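You operate a simulated robot arm through the tools that you are given. There is no shell and no other tool.

You are at the controls of a simulated robot arm. One attempt, no reset.

TASK
Put things in order on the top of the yellow table. At the end: the green pad is on the white buckled tray; the purple mould insert stands where the green pad stood; the white rail card stands where the purple mould insert stood; the yellow grease brush stands on top of the white seal kit box; whatever was shut is shut again. Leave all else as you found it, and nothing knocked over.

It is judged by the outcome, as a careful person would: the job done as asked, and still so three seconds after it is handed in. It fails if anything else is knocked over, pushed out of place, dropped, spilled or broken. A push-on lid holds only when it is set on centred and level and pressed home; a screw cap is set on level and turned clockwise until tight.

THE ROBOT
A 6-joint arm with a two-finger gripper, fixed in place. Base frame: the origin is at the foot of the arm, x ahead of it, y to its left, z up; the work surface is at about z = 85. Lengths are in cm, angles in rad, forces in N, time in s.
With the tool pointing down near the work surface it reaches from about 14 to 68 cm from the base axis. Its first joint turns from -1.152 to 1.152 rad. Payload 2.45 kg.
Tool frame: the origin (TCP) lies between the finger pads and is the grasp point; the fingertips stand 3 cm ahead of it; z points along the fingers, y is the line along which they close. Largest opening 10.6 cm; the body of the gripper starts 7.9 cm behind the TCP.
Orientation is that of the tool frame in the base frame, as a unit quaternion [x, y, z, w]. With the fingers straight down and closing along the base's y, the tool's x points along the base's -x, its y along +y and its z along -z.

THE INTERFACE
- The arm moves only by the tool servo_tool. Its argument "motion" is a list of rows, each an object of numbers (a shift or turn left out is 0, a gripper value left out holds the last): "dx", "dy", "dz": the shift along the tool's x, y, z in m; "wx", "wy", "wz": the turn, a rotation vector about the tool's x, y, z in rad; "hand": the finger opening in m, from 0 to 0.106. In form: [{"dx": .., "dy": .., "dz": .., "wx": .., "wy": .., "wz": .., "hand": ..}, ...]. A call has 1 to 20 rows; each row is the pose to reach, as a shift and turn from the pose commanded when the call began, along the tool's axes at that moment. Each row takes 0.2 s and may step no farther than 5 cm and 0.15 rad from the row before; otherwise, or with a gripper value out of range, the whole call is refused. Where a pose cannot be reached the arm comes as near as it can. A force on the tool above 40 N (or 10 N above the force at the start of the call, whichever is more), or a blocked arm, ends the call early, and 0.2 s more pass. The fingers move at their own pace (about 15.3 cm/s each) and stop on an object; they squeeze with about 33 N. The grip force told is the motor's: it shows also when the fingers shut on nothing. Time passes only in rows, and 0.2 s behind the last, so rows that repeat a pose let the fingers close. The reply holds the time, the measured pose of the TCP, the force on the tool along the base axes, the opening and the grip force, in the units named above and with some noise, with the torque about the TCP (base axes, N m) and any sound that the robot's microphone picked up.
- Cameras (640 x 400 px; columns grow to the right, rows downward): "scene" is fixed at [6.96, 43.72, 140.07]; the picture's right is [-0.72, -0.69, 0.00], its down [-0.35, 0.37, -0.86] and it looks along [0.60, -0.62, -0.51] (base axes); focal length 269 px, centre (320, 200). "wrist" rides on the gripper at [7.6, -0.2, -10.6] in the tool frame; the picture's right is [0.02, 1.00, 0.00], its down [-0.78, 0.02, -0.62] and it looks along [-0.62, 0.01, 0.78] (tool axes); focal length 247 px, centre (320, 200).
- get_image(camera): a new picture of that camera. It takes no simulated time.
- measure_at(camera, pixels): for up to 12 pixels [column, row] of the newest picture of that camera ("zoom" is the newest enlarged one), the place [x, y, z] in the base frame of the surface seen there, good to about 0.2 cm, but the place of the scene camera against the robot may be out by one fixed shift of up to 2.5 cm in any direction. It takes no simulated time.
- enlarge(camera, box): a new picture of the part [left, top, right, bottom] of that camera's present view, enlarged. It takes no simulated time.
- hand_in(): hands the job in; it is judged then, once.

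Unless the task says otherwise, let go and move clear before handing in.

The tools are called after ">>>" as a command line: name --argument value ..., lists and objects as JSON in quotes. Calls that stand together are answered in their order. servo_tool: Moves the arm, as the interface text tells. Its arguments: {"type":"object","properties":{"motion":{"type":"array"}},"required":["motion"]} The other tools are called the same way: get_image (camera) takes a picture; measure_at (camera, pixels) gives the place of the surface under pixels of a picture; enlarge (camera, box) takes an enlarged picture of a part of a camera's view; hand_in () hands the job in.

At the start:

```text
time: 0.0
ee_pos: [31.24, -31.36, 118.11]
orientation: [0.0, 1.0, 0.0, 0.001]
wrist_force: [0.5, -0.6, 0.1]
torque: [-0.04, -0.02, -0.03]
grip_width: 10.58
gripper_force: 0.0
```

scene: 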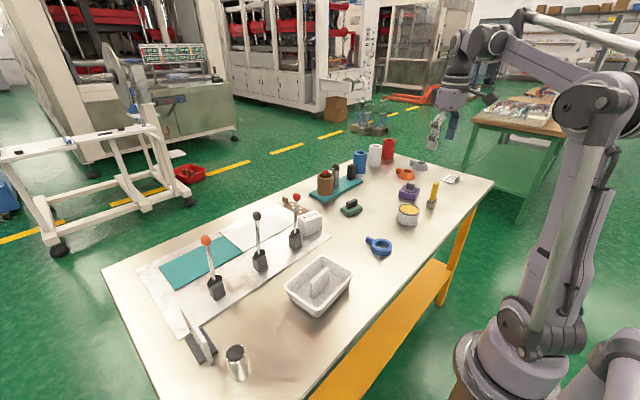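
wrist: 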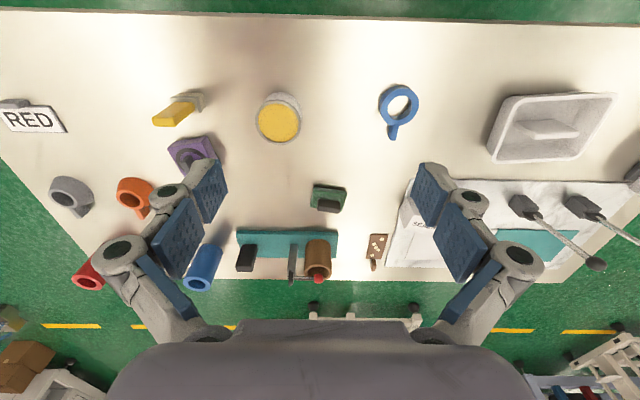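

The first pictures show the table with many small items. I'll enlarge the parts of the scene to identify each one before moving.

>>> enlarge --camera "scene" --box '[280, 130, 480, 255]'

>>> enlarge --camera "scene" --box '[130, 180, 370, 330]'

>>> enlarge --camera "wrist" --box '[0, 70, 320, 300]'

>>> enlarge --camera "wrist" --box '[320, 70, 640, 300]'

```text
3.20 times, centred on (380, 192) of scene
```

zoom: 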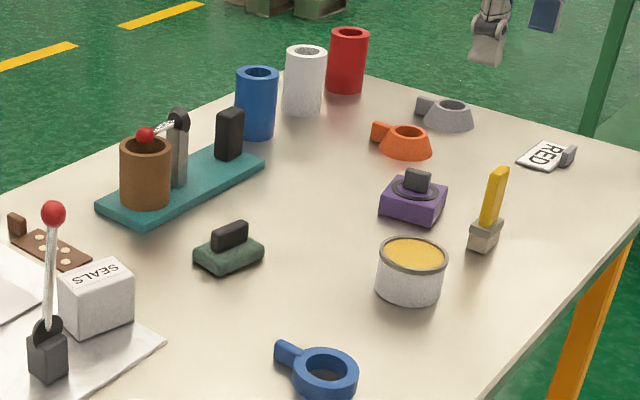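

```text
2.67 times, centred on (250, 255) of scene
```

zoom: 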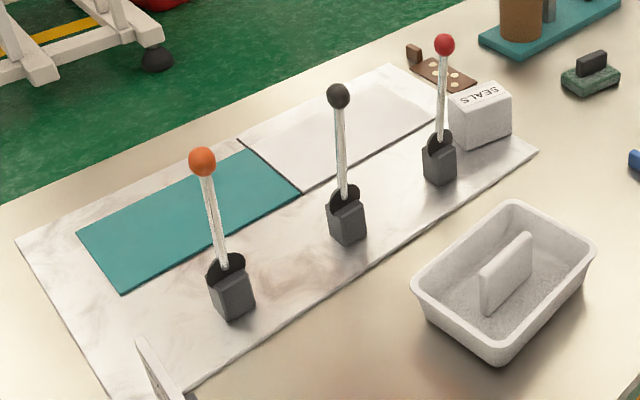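

```text
1.74 times, centred on (160, 185) of wrist
```

zoom: 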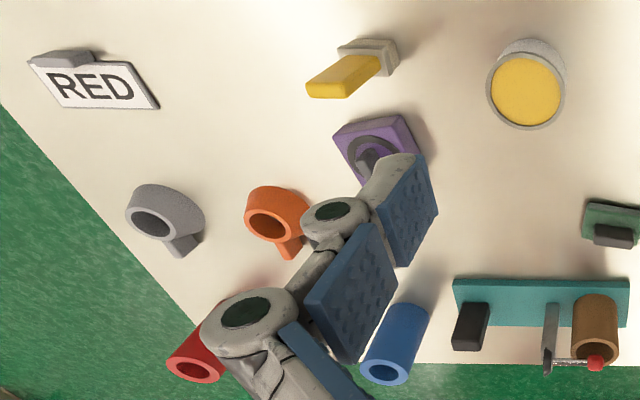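

```text
1.74 times, centred on (480, 185) of wrist
```

zoom: 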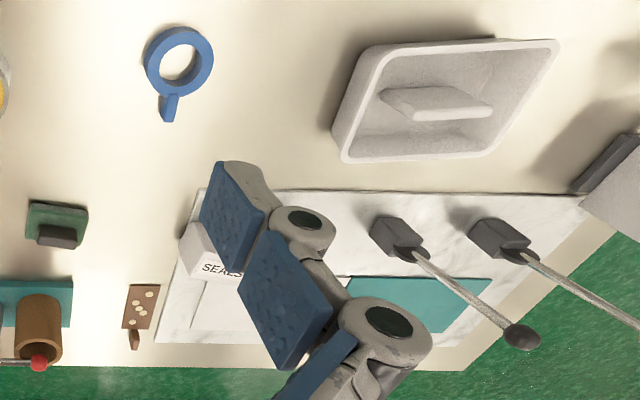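

The overview shows a green pad, purple insert, brush, SEALS box, a "RED" card and levers on a marble plate. I need to identify the tray, its buckle and the rail card, so I'll zoom closer.

>>> enlarge --camera "scene" --box '[165, 290, 285, 390]'

>>> enlarge --camera "scene" --box '[270, 240, 370, 325]'

>>> enlarge --camera "scene" --box '[225, 185, 345, 265]'

>>> enlarge --camera "scene" --box '[385, 150, 475, 235]'

>>> enlarge --camera "scene" --box '[300, 150, 400, 220]'

>>> enlarge --camera "scene" --box '[425, 165, 475, 200]'

```text
4.00 times, centred on (225, 340) of scene
```

zoom: 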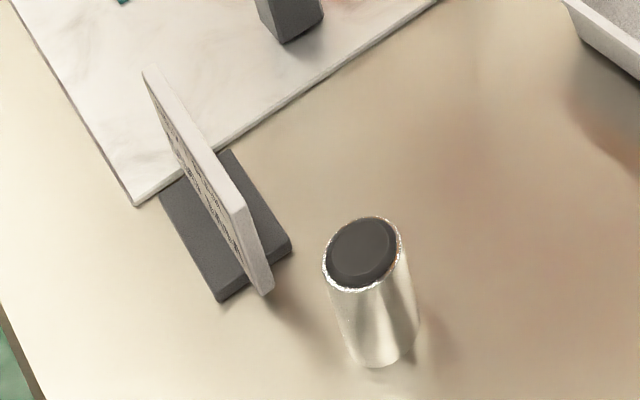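

```text
4.71 times, centred on (320, 282) of scene
```

zoom: 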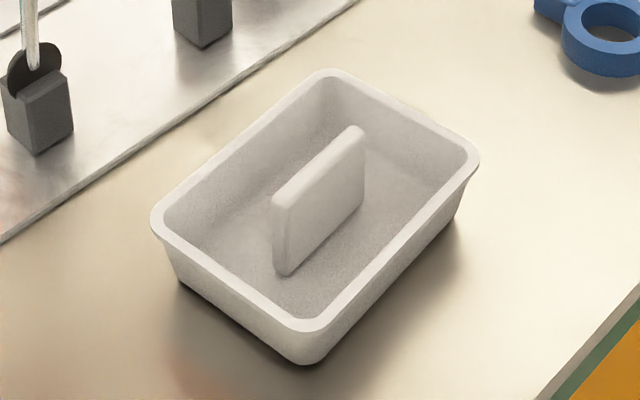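

```text
5.00 times, centred on (285, 225) of scene
```

zoom: 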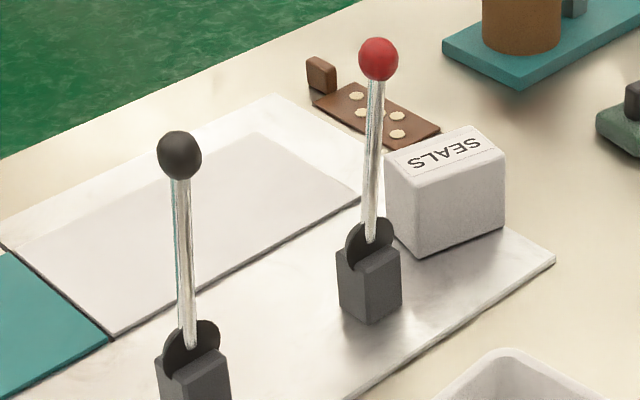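

```text
4.71 times, centred on (430, 192) of scene
```

zoom: 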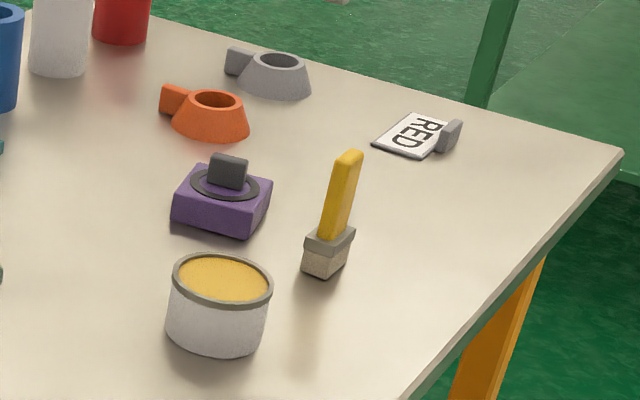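

```text
5.71 times, centred on (350, 185) of scene
```

zoom: 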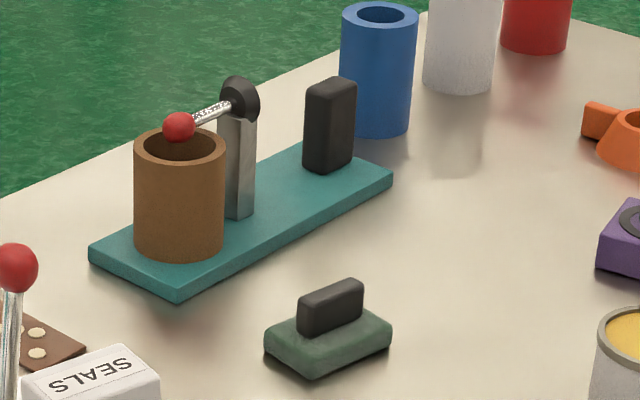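

```text
11.43 times, centred on (450, 182) of scene
```

zoom: 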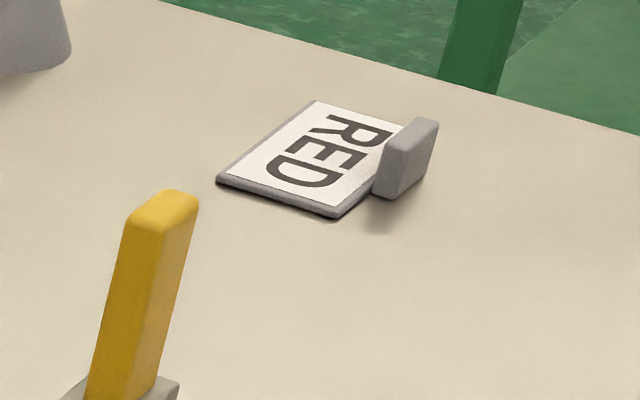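

The zooms show two candidates for "card": the RED tile at scene (450,178) and the standing plate at (197,335) with text. I'll measure places in both cameras to set up coordinates and the offset between them.

>>> get_image --camera "wrist"

>>> measure_at --camera "wrist" --pixels '[[278, 120], [330, 205], [320, 191], [190, 150], [375, 240], [400, 105], [540, 130], [570, 100], [405, 225], [30, 118], [300, 60], [525, 205]]'

>>> measure_at --camera "scene" --pixels '[[408, 209], [350, 210], [352, 203], [408, 195], [300, 203], [380, 245], [318, 290], [325, 268], [310, 220], [450, 178], [430, 300], [215, 290]]'

```text
taken
```

wrist: 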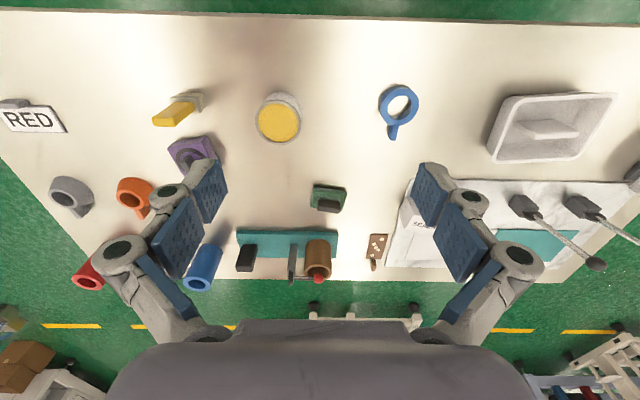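

```text
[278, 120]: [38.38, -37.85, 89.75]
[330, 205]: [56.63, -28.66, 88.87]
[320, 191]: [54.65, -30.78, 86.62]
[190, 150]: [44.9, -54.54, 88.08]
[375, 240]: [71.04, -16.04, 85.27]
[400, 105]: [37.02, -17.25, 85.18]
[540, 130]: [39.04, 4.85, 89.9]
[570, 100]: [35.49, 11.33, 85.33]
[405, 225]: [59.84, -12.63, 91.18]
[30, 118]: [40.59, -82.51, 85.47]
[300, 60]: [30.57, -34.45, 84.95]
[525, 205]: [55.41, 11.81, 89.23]
```

```text
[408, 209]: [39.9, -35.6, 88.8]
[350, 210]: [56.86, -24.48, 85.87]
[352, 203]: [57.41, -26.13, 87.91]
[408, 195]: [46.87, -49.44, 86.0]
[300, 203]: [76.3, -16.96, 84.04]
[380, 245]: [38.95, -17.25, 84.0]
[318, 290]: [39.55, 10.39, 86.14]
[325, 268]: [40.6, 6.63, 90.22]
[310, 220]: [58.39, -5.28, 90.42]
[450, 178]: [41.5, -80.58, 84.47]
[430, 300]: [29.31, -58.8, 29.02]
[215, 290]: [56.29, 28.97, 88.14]
```

The RED tile lies at about (40,-82), out of reach, so the standing plate needs a closer look. I'll measure that plate, the levers, the marble board and the corners of the objects in the scene view.

>>> enlarge --camera "scene" --box '[165, 290, 285, 390]'

>>> measure_at --camera "zoom" --pixels '[[160, 100], [235, 210], [262, 285], [190, 220], [250, 180], [220, 295], [285, 245], [365, 250], [380, 330], [140, 200], [300, 30], [500, 350]]'

>>> measure_at --camera "scene" --pixels '[[206, 240], [257, 216], [296, 197], [260, 262], [295, 240], [200, 270], [265, 230], [325, 178], [338, 180], [351, 172], [340, 200], [431, 205]]'

```text
4.00 times, centred on (225, 340) of scene
```

zoom: 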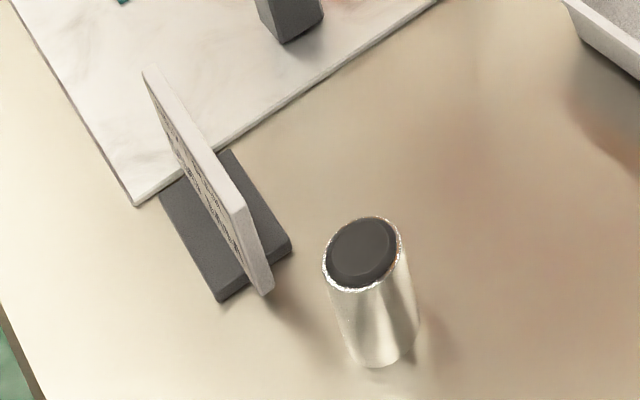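

```text
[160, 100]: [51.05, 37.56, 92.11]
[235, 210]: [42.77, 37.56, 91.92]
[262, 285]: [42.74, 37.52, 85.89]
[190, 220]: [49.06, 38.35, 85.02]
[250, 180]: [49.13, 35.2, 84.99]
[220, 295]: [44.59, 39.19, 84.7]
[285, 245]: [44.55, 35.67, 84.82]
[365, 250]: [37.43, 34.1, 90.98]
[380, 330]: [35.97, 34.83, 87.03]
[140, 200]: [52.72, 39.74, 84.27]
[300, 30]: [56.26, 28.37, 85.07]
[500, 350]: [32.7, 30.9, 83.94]
```

```text
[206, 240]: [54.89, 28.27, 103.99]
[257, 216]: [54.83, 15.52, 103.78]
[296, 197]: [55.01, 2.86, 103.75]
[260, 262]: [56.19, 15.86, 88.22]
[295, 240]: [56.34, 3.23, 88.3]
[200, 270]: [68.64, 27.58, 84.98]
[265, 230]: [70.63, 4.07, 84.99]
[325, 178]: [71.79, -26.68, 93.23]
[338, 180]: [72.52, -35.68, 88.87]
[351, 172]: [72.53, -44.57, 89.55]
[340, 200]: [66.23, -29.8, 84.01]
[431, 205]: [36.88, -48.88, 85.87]
```

The plate stands at about (47, 37.6) with its text facing +y, away from both cameras. I'll swing the arm high over the near side of the table, turning the wrist so its camera can read the text.

>>> servo_tool --motion '[{"dy": 0.04, "wz": 0.06}, {"dy": 0.08, "wz": 0.12}, {"dy": 0.12, "wz": 0.18}, {"dy": 0.16, "wz": 0.24}, {"dy": 0.2, "wz": 0.3}, {"dy": 0.24, "wz": 0.36}, {"dy": 0.28, "wz": 0.42}, {"dy": 0.32, "wz": 0.48}, {"dy": 0.36, "wz": 0.54}, {"dy": 0.4, "wz": 0.6}, {"dy": 0.44, "wz": 0.66}, {"dy": 0.48, "wz": 0.72}, {"dy": 0.52, "wz": 0.78}, {"dy": 0.56, "wz": 0.84}, {"dy": 0.6, "wz": 0.9}, {"dy": 0.64, "wz": 0.96}, {"dy": 0.68, "wz": 1.02}, {"dy": 0.72, "wz": 1.08}, {"dy": 0.76, "wz": 1.14}, {"dy": 0.78, "wz": 1.2}]'

>>> get_image --camera "wrist"

```text
time: 4.2
ee_pos: [31.25, 46.85, 118.05]
orientation: [0.565, 0.825, 0.0, 0.001]
wrist_force: [0.4, 0.3, 0.8]
torque: [0.0, 0.06, 0.0]
grip_width: 10.6
gripper_force: 0.0
```

```text
taken
```

wrist: 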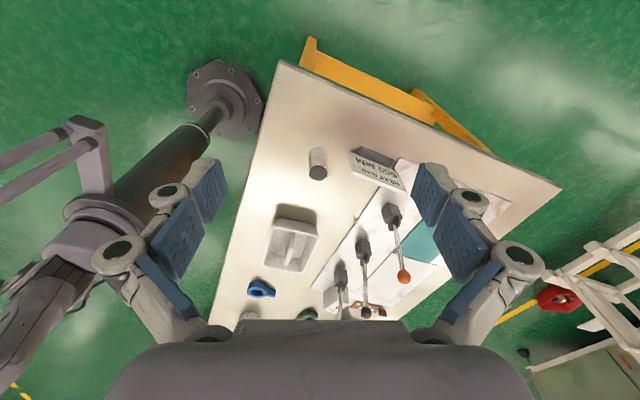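

>>> enlarge --camera "wrist" --box '[300, 130, 460, 230]'

>>> enlarge --camera "wrist" --box '[340, 140, 420, 190]'

```text
4.00 times, centred on (380, 180) of wrist
```

zoom: 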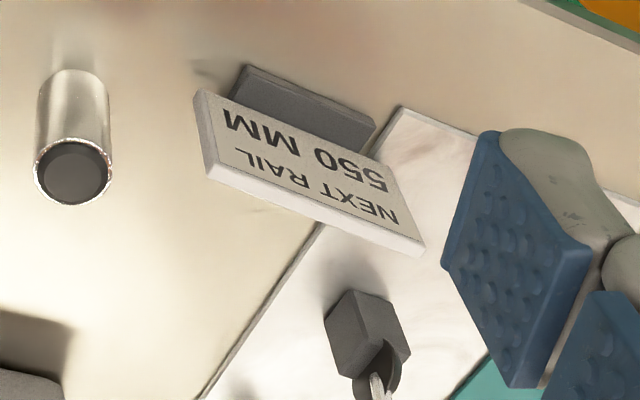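

```text
8.00 times, centred on (380, 165) of wrist
```

zoom: 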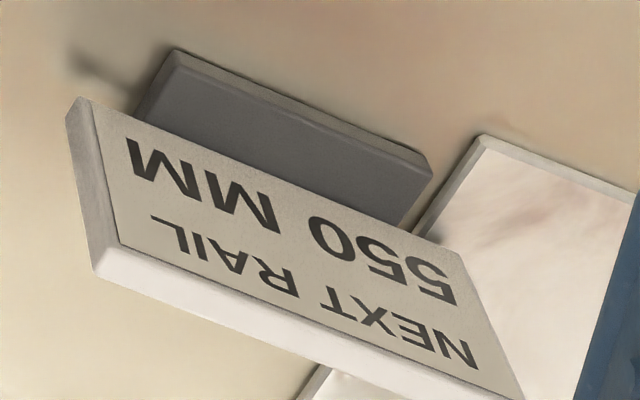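

The plate reads "NEXT RAIL 550 MM", so it is the white rail card. I'll now look closer at the marble board's white panel and the white tub to find the "buckled tray".

>>> servo_tool --motion '[{"wz": -0.06, "dx": -0.03}, {"wz": -0.12, "dx": -0.07}, {"wz": -0.18, "dx": -0.11}, {"wz": -0.24, "dx": -0.15}, {"wz": -0.3, "dx": -0.19}, {"wz": -0.36, "dx": -0.23}, {"wz": -0.42, "dx": -0.27}]'

>>> get_image --camera "wrist"

>>> get_image --camera "scene"

```text
time: 5.8
ee_pos: [41.2, 21.54, 118.1]
orientation: [0.38, 0.925, 0.0, 0.0]
wrist_force: [-0.1, -0.4, -0.2]
torque: [0.04, -0.02, 0.01]
grip_width: 10.62
gripper_force: 0.0
```

```text
taken
```

wrist: 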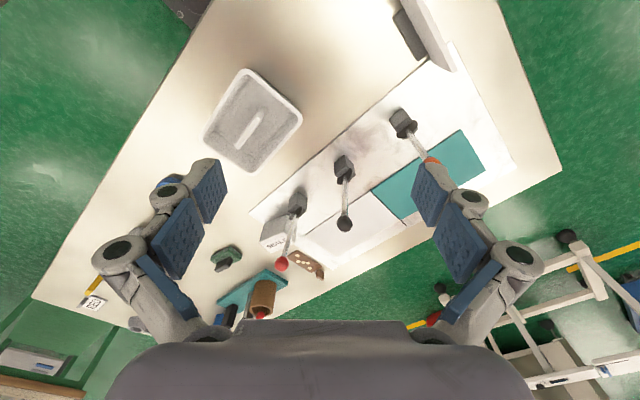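

```text
taken
```

scene: 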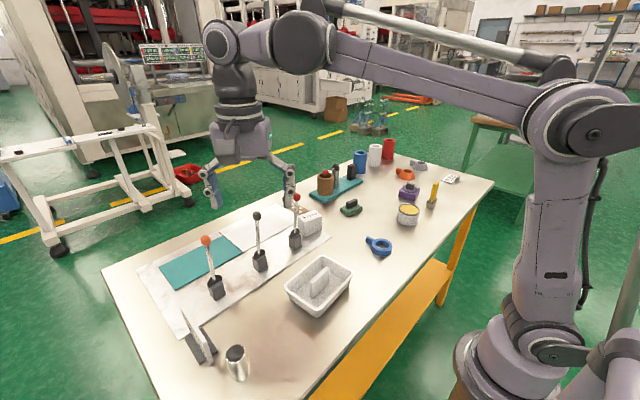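

>>> enlarge --camera "wrist" --box '[240, 90, 500, 270]'

>>> enlarge --camera "wrist" --box '[195, 60, 315, 180]'

>>> enlarge --camera "wrist" --box '[200, 190, 360, 320]'

>>> measure_at --camera "wrist" --pixels '[[430, 175], [350, 235], [470, 100], [400, 122], [345, 165], [299, 203], [305, 262], [245, 305], [260, 120], [300, 110], [207, 137], [244, 70]]'

```text
2.22 times, centred on (370, 180) of wrist
```

zoom: 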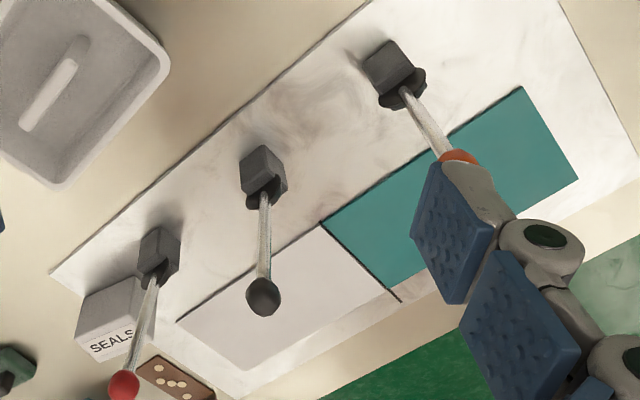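

```text
3.33 times, centred on (255, 120) of wrist
```

zoom: 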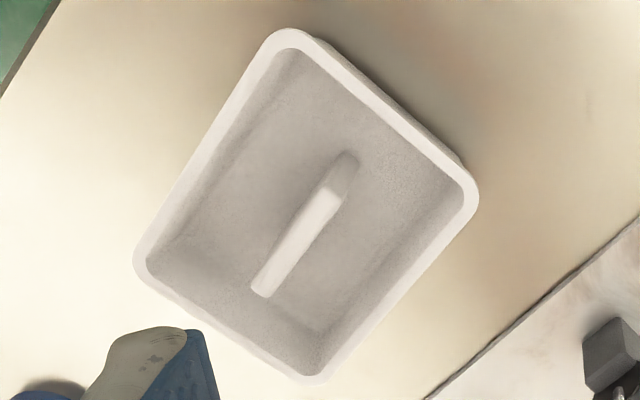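

```text
3.08 times, centred on (280, 255) of wrist
```

zoom: 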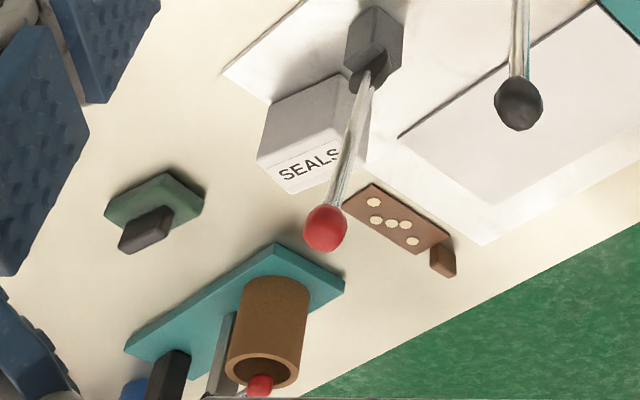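

```text
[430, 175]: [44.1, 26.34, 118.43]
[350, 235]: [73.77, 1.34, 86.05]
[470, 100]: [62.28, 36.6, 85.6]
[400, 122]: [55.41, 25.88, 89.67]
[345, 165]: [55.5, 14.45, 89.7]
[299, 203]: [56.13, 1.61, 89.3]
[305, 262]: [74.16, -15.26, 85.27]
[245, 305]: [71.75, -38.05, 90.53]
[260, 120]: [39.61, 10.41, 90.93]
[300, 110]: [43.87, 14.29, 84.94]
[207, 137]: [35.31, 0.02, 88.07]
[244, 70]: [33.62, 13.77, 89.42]
```

The white panel (wrist zoom ~(290,300)) and the teal panel lie on the marble board behind three levers. I'll take the camera nearer above these panels, staying above the lever knobs (z≈104), to see what "buckled" means.

>>> servo_tool --motion '[{"dx": -0.032, "dy": 0.008, "wz": -0.1}, {"dx": -0.064, "dy": 0.016, "wz": -0.2}, {"dx": -0.096, "dy": 0.024, "wz": -0.3}, {"dx": -0.128, "dy": 0.032, "wz": -0.4}, {"dx": -0.16, "dy": 0.04, "wz": -0.5}, {"dx": -0.192, "dy": 0.048, "wz": -0.6}, {"dx": -0.224, "dy": 0.056, "wz": -0.7}, {"dx": -0.257, "dy": 0.064, "dz": 0.03, "wz": -0.78}, {"dx": -0.257, "dy": 0.064, "dz": 0.06, "wz": -0.78}]'

>>> get_image --camera "wrist"

```text
time: 7.8
ee_pos: [61.67, 7.47, 110.94]
orientation: [-0.001, 1.0, 0.001, 0.0]
wrist_force: [0.4, 0.3, -0.6]
torque: [-0.01, 0.02, -0.01]
grip_width: 10.56
gripper_force: 0.1
out of reach, approached as far as the arm can: row 6, 7, 8, 9
```

```text
taken
```

wrist: 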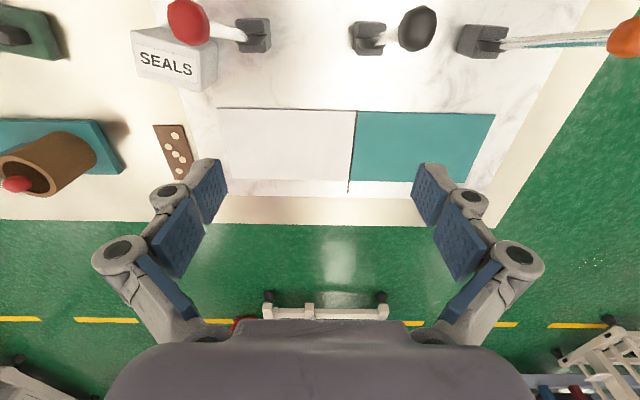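

>>> enlarge --camera "wrist" --box '[200, 90, 520, 210]'

>>> measure_at --camera "wrist" --pixels '[[222, 112], [350, 114], [340, 176], [235, 176], [287, 145], [362, 114], [490, 118], [475, 176], [420, 145], [190, 90], [220, 193], [300, 90]]'

>>> enlarge --camera "wrist" --box '[130, 0, 290, 100]'

>>> enlarge --camera "wrist" --box '[340, 0, 520, 100]'

```text
2.00 times, centred on (360, 150) of wrist
```

zoom: 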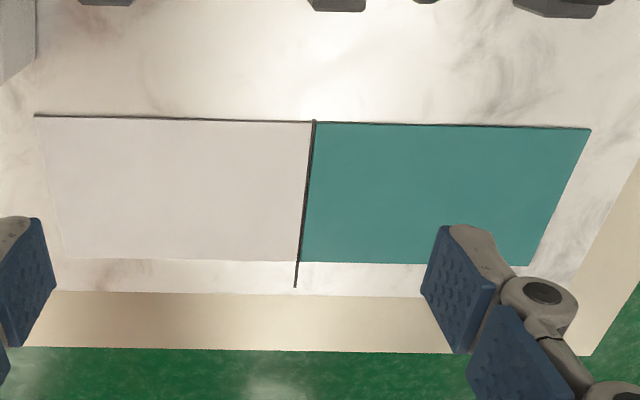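

```text
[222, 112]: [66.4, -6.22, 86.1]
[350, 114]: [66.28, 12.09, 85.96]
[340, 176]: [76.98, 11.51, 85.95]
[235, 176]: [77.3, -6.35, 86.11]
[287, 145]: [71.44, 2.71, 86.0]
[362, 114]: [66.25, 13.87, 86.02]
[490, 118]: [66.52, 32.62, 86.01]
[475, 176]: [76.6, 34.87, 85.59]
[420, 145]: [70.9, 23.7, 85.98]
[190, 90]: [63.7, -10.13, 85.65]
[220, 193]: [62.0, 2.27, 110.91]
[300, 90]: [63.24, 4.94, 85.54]
```

```text
4.00 times, centred on (210, 50) of wrist
```

zoom: 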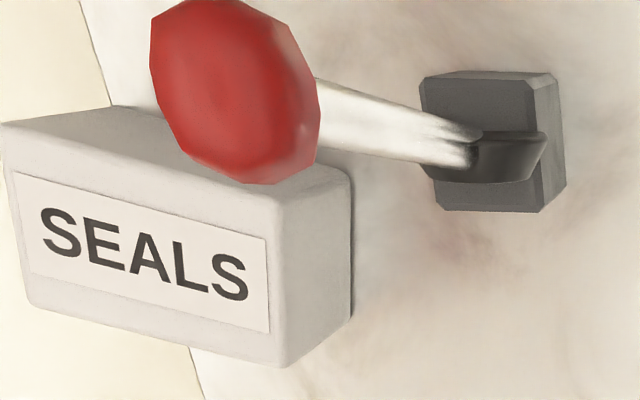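

```text
3.56 times, centred on (430, 50) of wrist
```

zoom: 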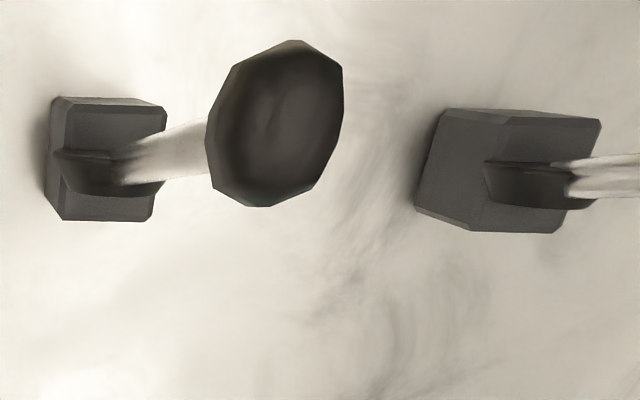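

The two panels are flat fields about 0.4 cm above the marble (z≈86), mostly beyond reach (x 66–77); the white tub at about (39,7) with a rib inside could be the tray. I'll move back to look at the tub closely from several sides.

>>> servo_tool --motion '[{"dx": 0.04, "dy": 0.0}, {"dx": 0.08}, {"dx": 0.12}, {"dx": 0.16}, {"dx": 0.2}, {"dx": 0.24}, {"dx": 0.27}, {"dx": 0.27, "dz": 0.03}, {"dx": 0.27, "dz": 0.06}]'

>>> get_image --camera "wrist"

```text
time: 9.8
ee_pos: [34.33, 7.54, 104.79]
orientation: [-0.001, 1.0, 0.0, 0.001]
wrist_force: [0.4, 0.2, -1.3]
torque: [0.01, 0.04, -0.02]
grip_width: 10.58
gripper_force: 0.0
```

```text
taken
```

wrist: 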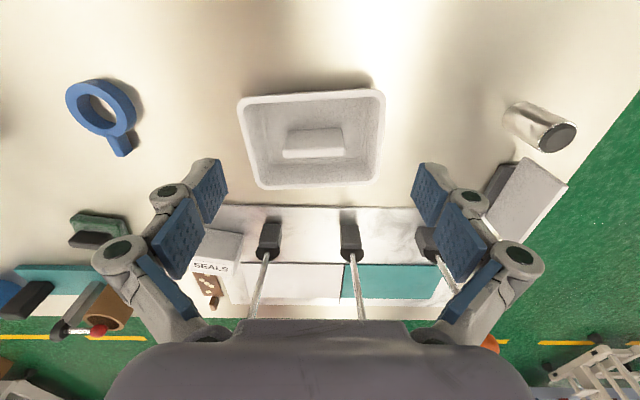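

The tub is now at wrist (312,140). I'll enlarge it and measure rim, floor and rib heights.

>>> enlarge --camera "wrist" --box '[225, 75, 400, 200]'

>>> measure_at --camera "wrist" --pixels '[[243, 103], [378, 95], [372, 178], [263, 184], [312, 97], [318, 184], [250, 140], [381, 135], [280, 115], [350, 170], [313, 145], [340, 110]]'

>>> enlarge --camera "wrist" --box '[490, 90, 590, 160]'

```text
3.20 times, centred on (312, 138) of wrist
```

zoom: 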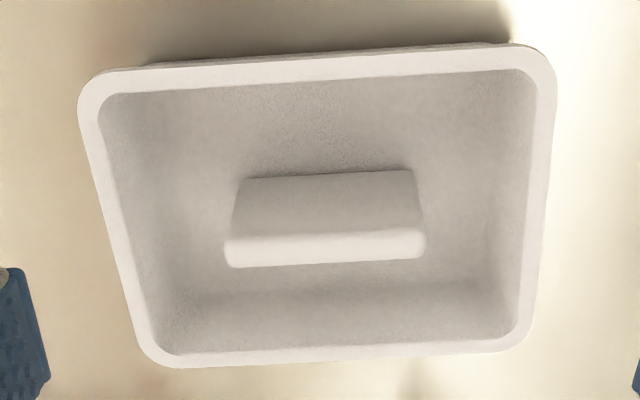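

```text
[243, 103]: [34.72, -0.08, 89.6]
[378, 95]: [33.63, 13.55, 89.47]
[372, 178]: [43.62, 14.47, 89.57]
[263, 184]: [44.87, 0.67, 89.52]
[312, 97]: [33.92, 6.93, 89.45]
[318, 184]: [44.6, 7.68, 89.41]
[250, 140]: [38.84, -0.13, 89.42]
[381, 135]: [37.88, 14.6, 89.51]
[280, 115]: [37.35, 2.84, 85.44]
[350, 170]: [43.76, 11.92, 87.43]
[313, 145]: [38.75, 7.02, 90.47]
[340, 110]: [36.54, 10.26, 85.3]
```

```text
5.71 times, centred on (540, 125) of wrist
```

zoom: 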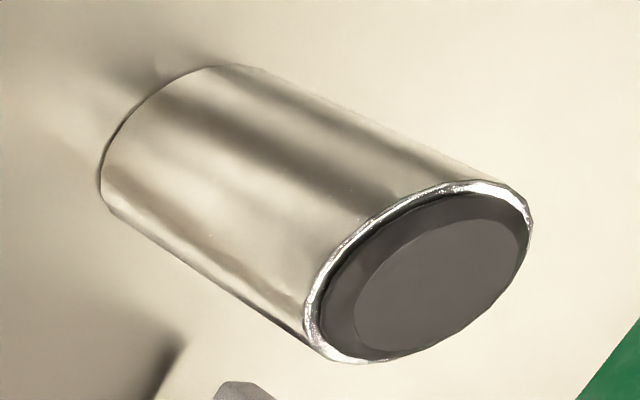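

The tub's rim is level at z≈89.5 with floor at 85.4 and a fixed rib at its middle, about 13.7 × 10.2 cm. Next I'll view the green pad closely to get its size and see whether it fits the tub floor.

>>> servo_tool --motion '[{"dx": -0.0177, "dy": -0.036}, {"dx": -0.0354, "dy": -0.072}, {"dx": -0.0531, "dy": -0.108}, {"dx": -0.0708, "dy": -0.144}, {"dx": -0.0885, "dy": -0.18}, {"dx": -0.1062, "dy": -0.216}, {"dx": -0.1239, "dy": -0.252}, {"dx": -0.1416, "dy": -0.288}, {"dx": -0.1593, "dy": -0.324}, {"dx": -0.177, "dy": -0.36}]'

>>> get_image --camera "wrist"

```text
time: 12.0
ee_pos: [52.12, -28.44, 104.78]
orientation: [0.0, 1.0, 0.0, 0.001]
wrist_force: [-0.1, -0.7, 0.0]
torque: [0.04, 0.0, 0.0]
grip_width: 10.6
gripper_force: 0.0
```

```text
taken
```

wrist: 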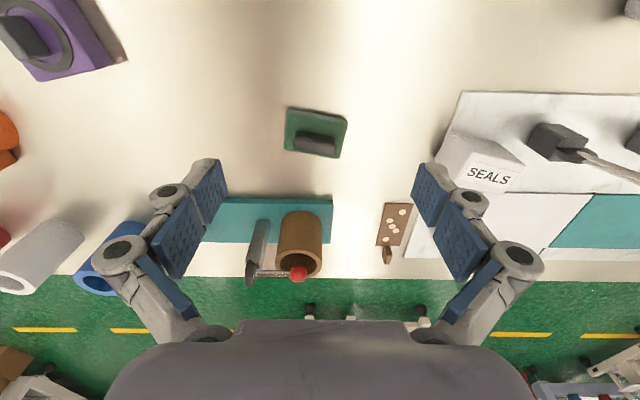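

>>> enlarge --camera "wrist" --box '[265, 85, 365, 175]'

>>> measure_at --camera "zoom" --pixels '[[150, 160], [520, 220], [140, 400], [480, 440], [200, 300], [440, 350], [205, 370], [430, 420], [320, 390], [330, 330], [320, 230], [130, 430]]'

>>> enlarge --camera "wrist" --box '[0, 0, 140, 100]'

>>> enlarge --camera "wrist" --box '[200, 180, 430, 300]'

```text
4.44 times, centred on (315, 130) of wrist
```

zoom: 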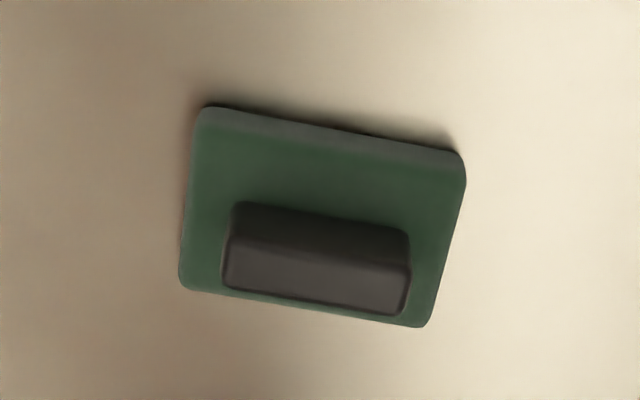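

```text
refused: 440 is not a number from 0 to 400
```

```text
4.00 times, centred on (70, 50) of wrist
```

zoom: 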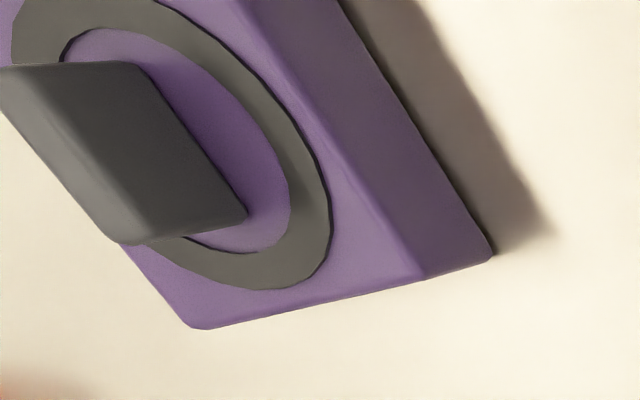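

```text
2.78 times, centred on (315, 240) of wrist
```

zoom: 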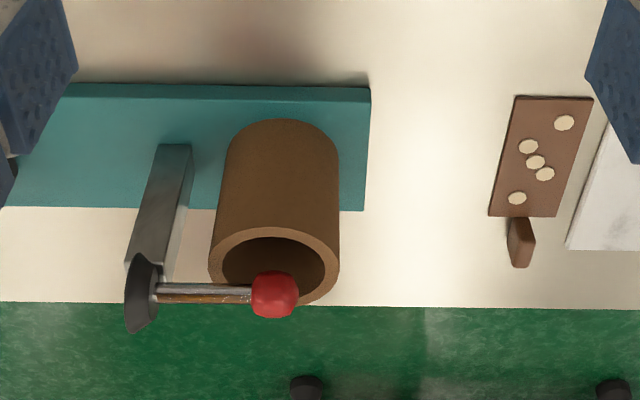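

The pad and grip are clear at wrist (315,132). I'll measure the corners of the pad and grip on the wrist picture.

>>> measure_at --camera "wrist" --pixels '[[290, 115], [344, 124], [337, 156], [285, 147], [296, 140], [334, 145], [297, 148], [332, 154], [315, 146], [315, 120], [300, 100], [315, 152]]'

```text
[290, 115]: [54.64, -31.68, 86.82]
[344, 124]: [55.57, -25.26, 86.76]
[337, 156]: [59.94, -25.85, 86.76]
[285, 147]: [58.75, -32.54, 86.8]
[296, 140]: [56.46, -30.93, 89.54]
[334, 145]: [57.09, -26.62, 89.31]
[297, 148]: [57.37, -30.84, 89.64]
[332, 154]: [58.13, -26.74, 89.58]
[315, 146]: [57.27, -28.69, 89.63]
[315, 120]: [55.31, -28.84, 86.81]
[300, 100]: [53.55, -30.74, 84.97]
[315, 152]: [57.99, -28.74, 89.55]
```

The pad is 6.6 × ~4.9 × 1.8 cm with a grip 2.8 cm tall at (57.2,-28.7); it looks too wide to sit flat beside the rib in the tub. I'll study the white panel and board edges at high zoom before deciding which one is the tray.

>>> enlarge --camera "scene" --box '[210, 200, 320, 265]'

>>> enlarge --camera "scene" --box '[150, 235, 270, 310]'

>>> enlarge --camera "scene" --box '[280, 190, 340, 250]'

>>> enlarge --camera "wrist" --box '[420, 85, 640, 260]'

```text
5.82 times, centred on (265, 232) of scene
```

zoom: 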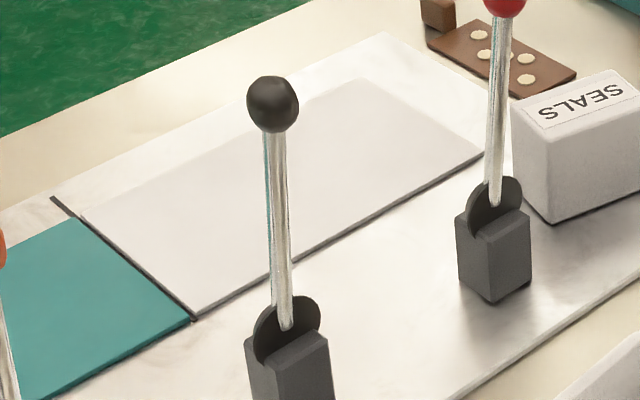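

```text
5.33 times, centred on (210, 272) of scene
```

zoom: 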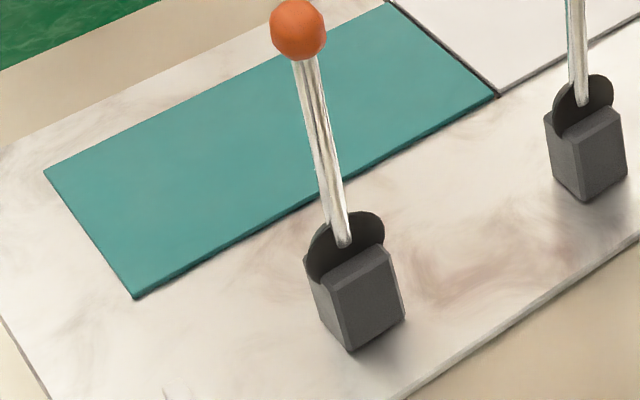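

```text
6.67 times, centred on (310, 220) of scene
```

zoom: 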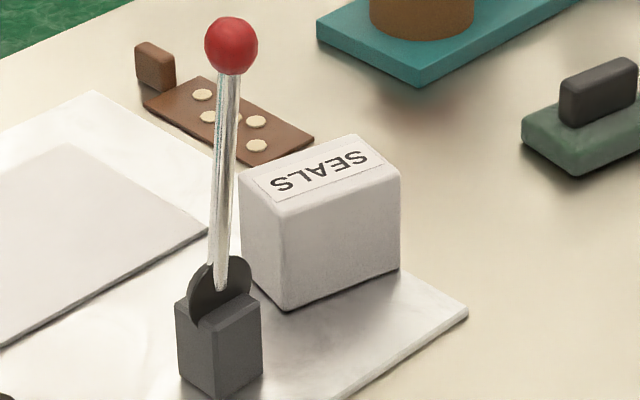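

```text
2.29 times, centred on (530, 172) of wrist
```

zoom: 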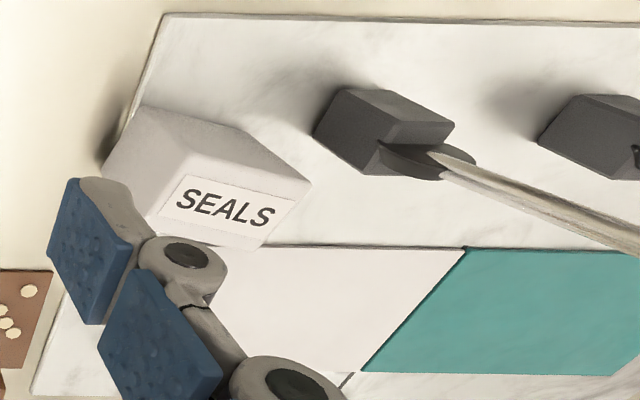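

The board shows two flat colour fields and a dividing line with no rim, while the tub has a true tray shape. I'll go back over the tub for a near top view to measure its inside clearances precisely.

>>> servo_tool --motion '[{"dx": 0.03, "dy": 0.03}, {"dx": 0.06, "dy": 0.06}, {"dx": 0.09, "dy": 0.09}, {"dx": 0.1, "dy": 0.13}, {"dx": 0.1, "dy": 0.17}, {"dx": 0.1, "dy": 0.21}, {"dx": 0.1, "dy": 0.25}, {"dx": 0.1, "dy": 0.29}, {"dx": 0.1, "dy": 0.33}, {"dx": 0.1, "dy": 0.355, "dz": 0.02}, {"dx": 0.1, "dy": 0.355, "dz": 0.04}]'

>>> get_image --camera "wrist"

>>> enlarge --camera "wrist" --box '[220, 40, 420, 165]'

```text
time: 14.4
ee_pos: [42.06, 6.99, 100.69]
orientation: [0.0, 1.0, 0.0, 0.001]
wrist_force: [0.4, 1.4, 0.0]
torque: [0.01, 0.03, -0.01]
grip_width: 10.59
gripper_force: 0.0
```

```text
taken
```

wrist: 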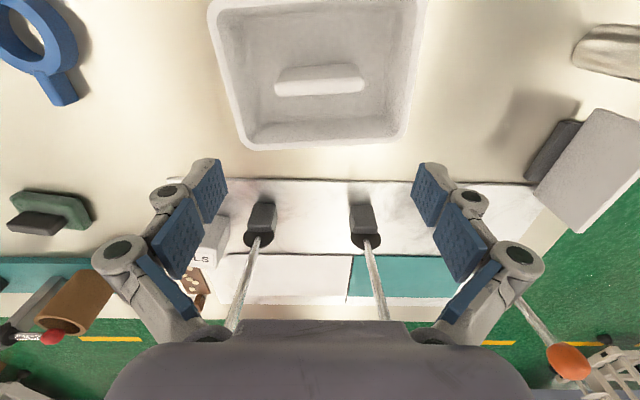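

```text
3.20 times, centred on (320, 102) of wrist
```

zoom: 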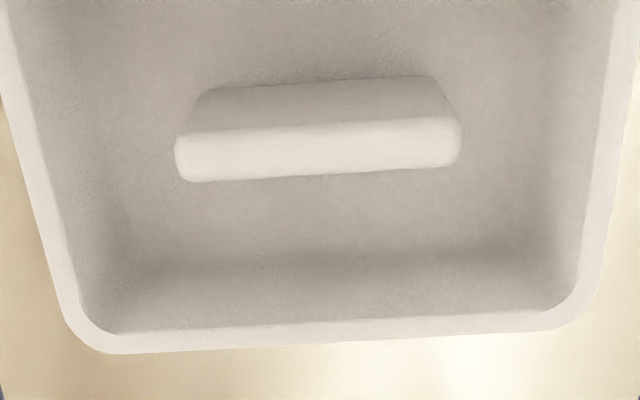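

The tub fills wrist (320,75). I'll take a height profile along its middle and ends.

>>> measure_at --camera "wrist" --pixels '[[320, 3], [320, 12], [320, 25], [320, 40], [320, 55], [320, 75], [320, 88], [320, 100], [320, 110], [320, 120], [320, 130], [320, 140]]'

>>> measure_at --camera "wrist" --pixels '[[240, 60], [250, 60], [258, 60], [266, 60], [365, 60], [375, 60], [385, 60], [395, 60], [278, 90], [361, 85], [285, 80], [355, 78]]'

```text
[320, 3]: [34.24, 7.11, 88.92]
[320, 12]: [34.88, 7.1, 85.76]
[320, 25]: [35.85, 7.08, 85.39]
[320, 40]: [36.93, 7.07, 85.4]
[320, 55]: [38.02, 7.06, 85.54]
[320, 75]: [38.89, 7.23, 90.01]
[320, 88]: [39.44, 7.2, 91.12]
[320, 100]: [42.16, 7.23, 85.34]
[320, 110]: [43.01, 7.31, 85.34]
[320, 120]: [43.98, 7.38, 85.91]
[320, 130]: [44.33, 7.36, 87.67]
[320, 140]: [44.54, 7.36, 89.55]
```

```text
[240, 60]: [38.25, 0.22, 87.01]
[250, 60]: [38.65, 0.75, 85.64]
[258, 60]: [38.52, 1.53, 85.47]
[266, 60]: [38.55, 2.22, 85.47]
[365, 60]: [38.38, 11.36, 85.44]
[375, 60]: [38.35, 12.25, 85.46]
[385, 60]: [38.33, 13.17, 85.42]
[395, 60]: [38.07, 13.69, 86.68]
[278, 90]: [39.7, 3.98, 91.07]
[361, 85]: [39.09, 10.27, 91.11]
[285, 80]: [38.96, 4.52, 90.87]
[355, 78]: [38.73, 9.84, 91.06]
```

The tub floor measures 8.8 × 12.6 cm with a 1.2 × 6.3 cm rib in the middle, leaving only ~3.7 cm on each side. I'll now view the right-hand region (purple insert, brush, can) to get exact positions.

>>> servo_tool --motion '[{"dx": 0.0, "dy": -0.045, "dz": -0.02}, {"dx": 0.01, "dy": -0.09, "dz": -0.04}, {"dx": 0.01, "dy": -0.135, "dz": -0.04}, {"dx": 0.02, "dy": -0.18, "dz": -0.04}, {"dx": 0.02, "dy": -0.225, "dz": -0.04}, {"dx": 0.02, "dy": -0.27, "dz": -0.04}, {"dx": 0.02, "dy": -0.315, "dz": -0.04}, {"dx": 0.02, "dy": -0.36, "dz": -0.04}, {"dx": 0.02, "dy": -0.405, "dz": -0.04}, {"dx": 0.02, "dy": -0.45, "dz": -0.04}, {"dx": 0.02, "dy": -0.495, "dz": -0.04}, {"dx": 0.02, "dy": -0.54, "dz": -0.04}]'

>>> get_image --camera "wrist"

```text
refused: row 2 steps farther than a row can; nothing moved
```

```text
taken
```

wrist: 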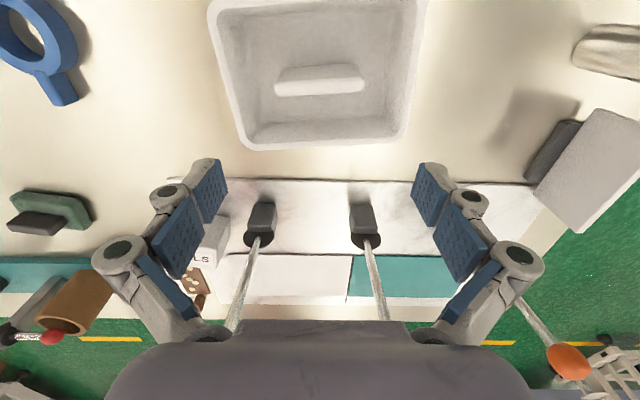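

The call was refused because one row stepped too far. I'll repeat it with smaller steps.

>>> servo_tool --motion '[{"dx": 0.0, "dy": -0.04, "dz": -0.02}, {"dx": 0.01, "dy": -0.08, "dz": -0.04}, {"dx": 0.01, "dy": -0.125, "dz": -0.04}, {"dx": 0.02, "dy": -0.17, "dz": -0.04}, {"dx": 0.02, "dy": -0.215, "dz": -0.04}, {"dx": 0.02, "dy": -0.26, "dz": -0.04}, {"dx": 0.02, "dy": -0.305, "dz": -0.04}, {"dx": 0.02, "dy": -0.35, "dz": -0.04}, {"dx": 0.02, "dy": -0.395, "dz": -0.04}, {"dx": 0.02, "dy": -0.44, "dz": -0.04}, {"dx": 0.02, "dy": -0.485, "dz": -0.04}, {"dx": 0.02, "dy": -0.53, "dz": -0.04}]'

>>> get_image --camera "wrist"

```text
time: 17.0
ee_pos: [40.07, -46.16, 104.73]
orientation: [0.0, 1.0, 0.001, 0.001]
wrist_force: [0.3, -0.1, -1.1]
torque: [0.0, -0.03, -0.06]
grip_width: 10.62
gripper_force: 0.1
```

```text
taken
```

wrist: 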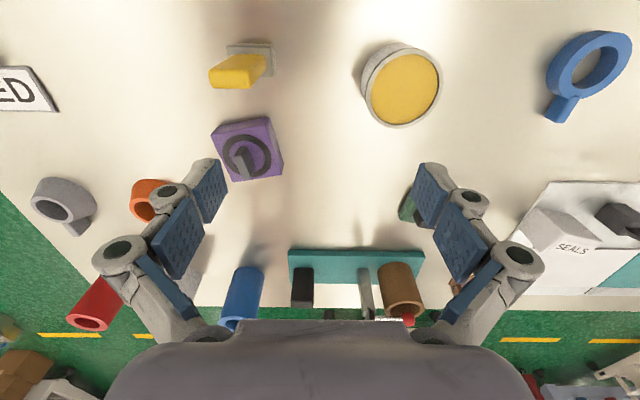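

>>> enlarge --camera "wrist" --box '[195, 30, 305, 190]'

>>> measure_at --camera "wrist" --pixels '[[216, 130], [269, 120], [281, 172], [233, 178], [240, 150], [252, 145], [245, 158], [250, 175], [235, 71], [262, 50], [250, 60], [400, 85]]'

>>> enlarge --camera "wrist" --box '[350, 30, 450, 135]'

```text
2.50 times, centred on (250, 110) of wrist
```

zoom: 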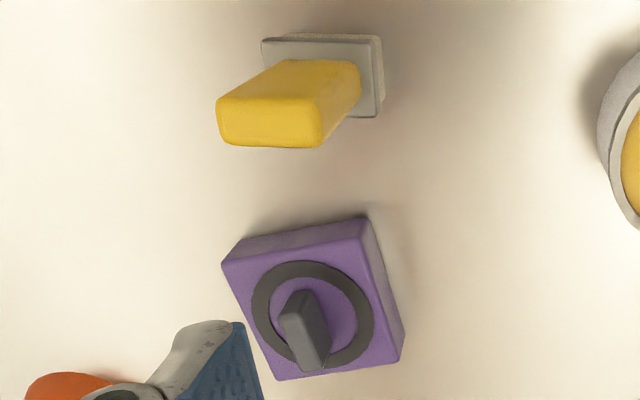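

```text
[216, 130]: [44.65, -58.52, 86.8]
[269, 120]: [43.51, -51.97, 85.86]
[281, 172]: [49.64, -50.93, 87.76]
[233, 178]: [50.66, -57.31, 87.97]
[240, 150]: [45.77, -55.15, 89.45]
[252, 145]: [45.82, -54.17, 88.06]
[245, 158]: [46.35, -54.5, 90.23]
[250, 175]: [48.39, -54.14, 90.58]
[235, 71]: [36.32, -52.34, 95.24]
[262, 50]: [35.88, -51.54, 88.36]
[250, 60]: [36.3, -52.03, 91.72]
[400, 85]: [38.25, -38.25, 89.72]
```

```text
3.81 times, centred on (400, 82) of wrist
```

zoom: 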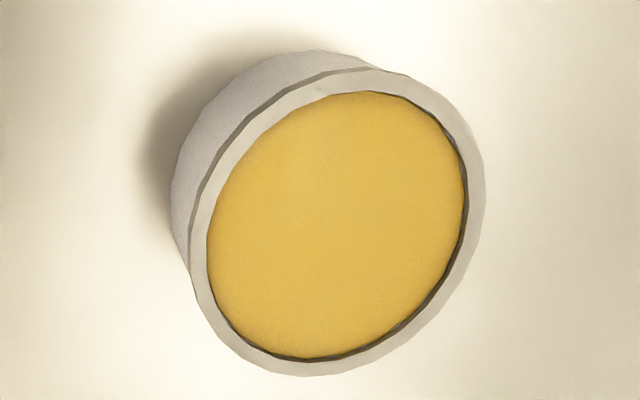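

The purple insert sits at about (47,-54.5), r≈72, so tilted reaching is expected, and the tub may have features on sides I have not seen. I'll turn the wrist and look at the tub from its -y side.

>>> servo_tool --motion '[{"dy": 0.03, "wz": -0.13}, {"dy": 0.06, "wz": -0.26}, {"dy": 0.09, "wz": -0.39}, {"dy": 0.12, "wz": -0.52}, {"dy": 0.15, "wz": -0.65}, {"dy": 0.18, "wz": -0.78}, {"dy": 0.21, "wz": -0.91}, {"dy": 0.24, "wz": -1.04}, {"dy": 0.27, "wz": -1.17}, {"dy": 0.3, "wz": -1.3}, {"dy": 0.33, "wz": -1.43}, {"dy": 0.36, "wz": -1.57, "dz": 0.03}, {"dy": 0.36, "wz": -1.57, "dz": 0.06}]'

>>> get_image --camera "wrist"

```text
time: 19.8
ee_pos: [40.12, -9.85, 98.77]
orientation: [0.708, -0.706, 0.001, 0.0]
wrist_force: [0.0, 0.0, -1.5]
torque: [0.01, 0.01, 0.0]
grip_width: 10.6
gripper_force: 0.1
```

```text
taken
```

wrist: 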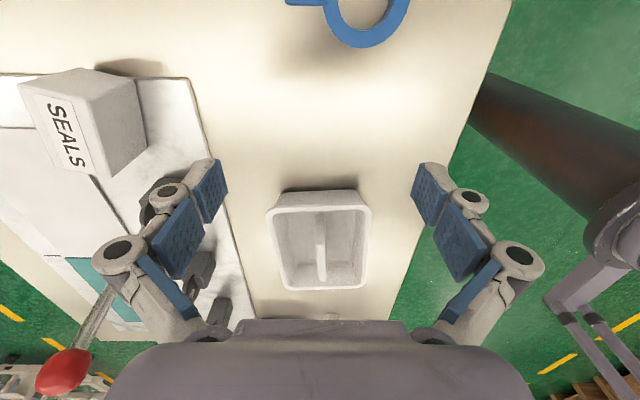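

The near wall of the tub shows at wrist (318,195) but steeply. I'll lean the tool and drop a little for a flatter look at this wall.

>>> servo_tool --motion '[{"wy": -0.1, "dz": 0.015, "dx": 0.01}, {"wy": -0.2, "dz": 0.03, "dx": 0.01}, {"wy": -0.3, "dz": 0.05, "dx": 0.01}, {"wy": -0.4, "dz": 0.07, "dx": 0.01}]'

>>> get_image --camera "wrist"

>>> enlarge --camera "wrist" --box '[230, 130, 430, 260]'

```text
time: 20.8
ee_pos: [40.22, -10.81, 91.71]
orientation: [-0.693, 0.693, 0.141, 0.142]
wrist_force: [-0.6, -0.7, 0.2]
torque: [0.05, 0.03, 0.0]
grip_width: 10.6
gripper_force: 0.1
```

```text
taken
```

wrist: 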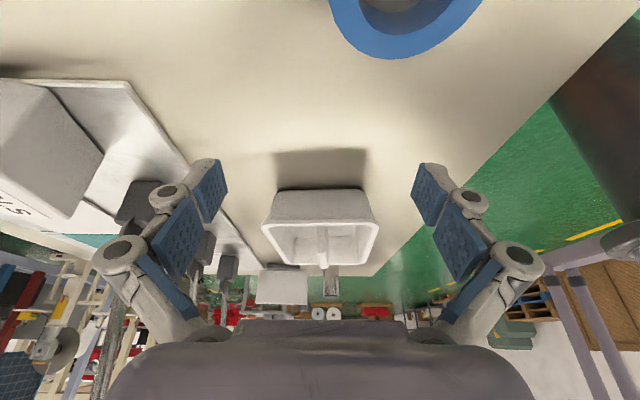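

```text
3.08 times, centred on (330, 195) of wrist
```

zoom: 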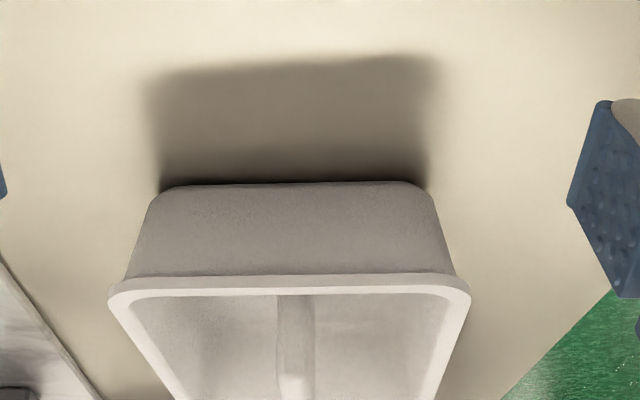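

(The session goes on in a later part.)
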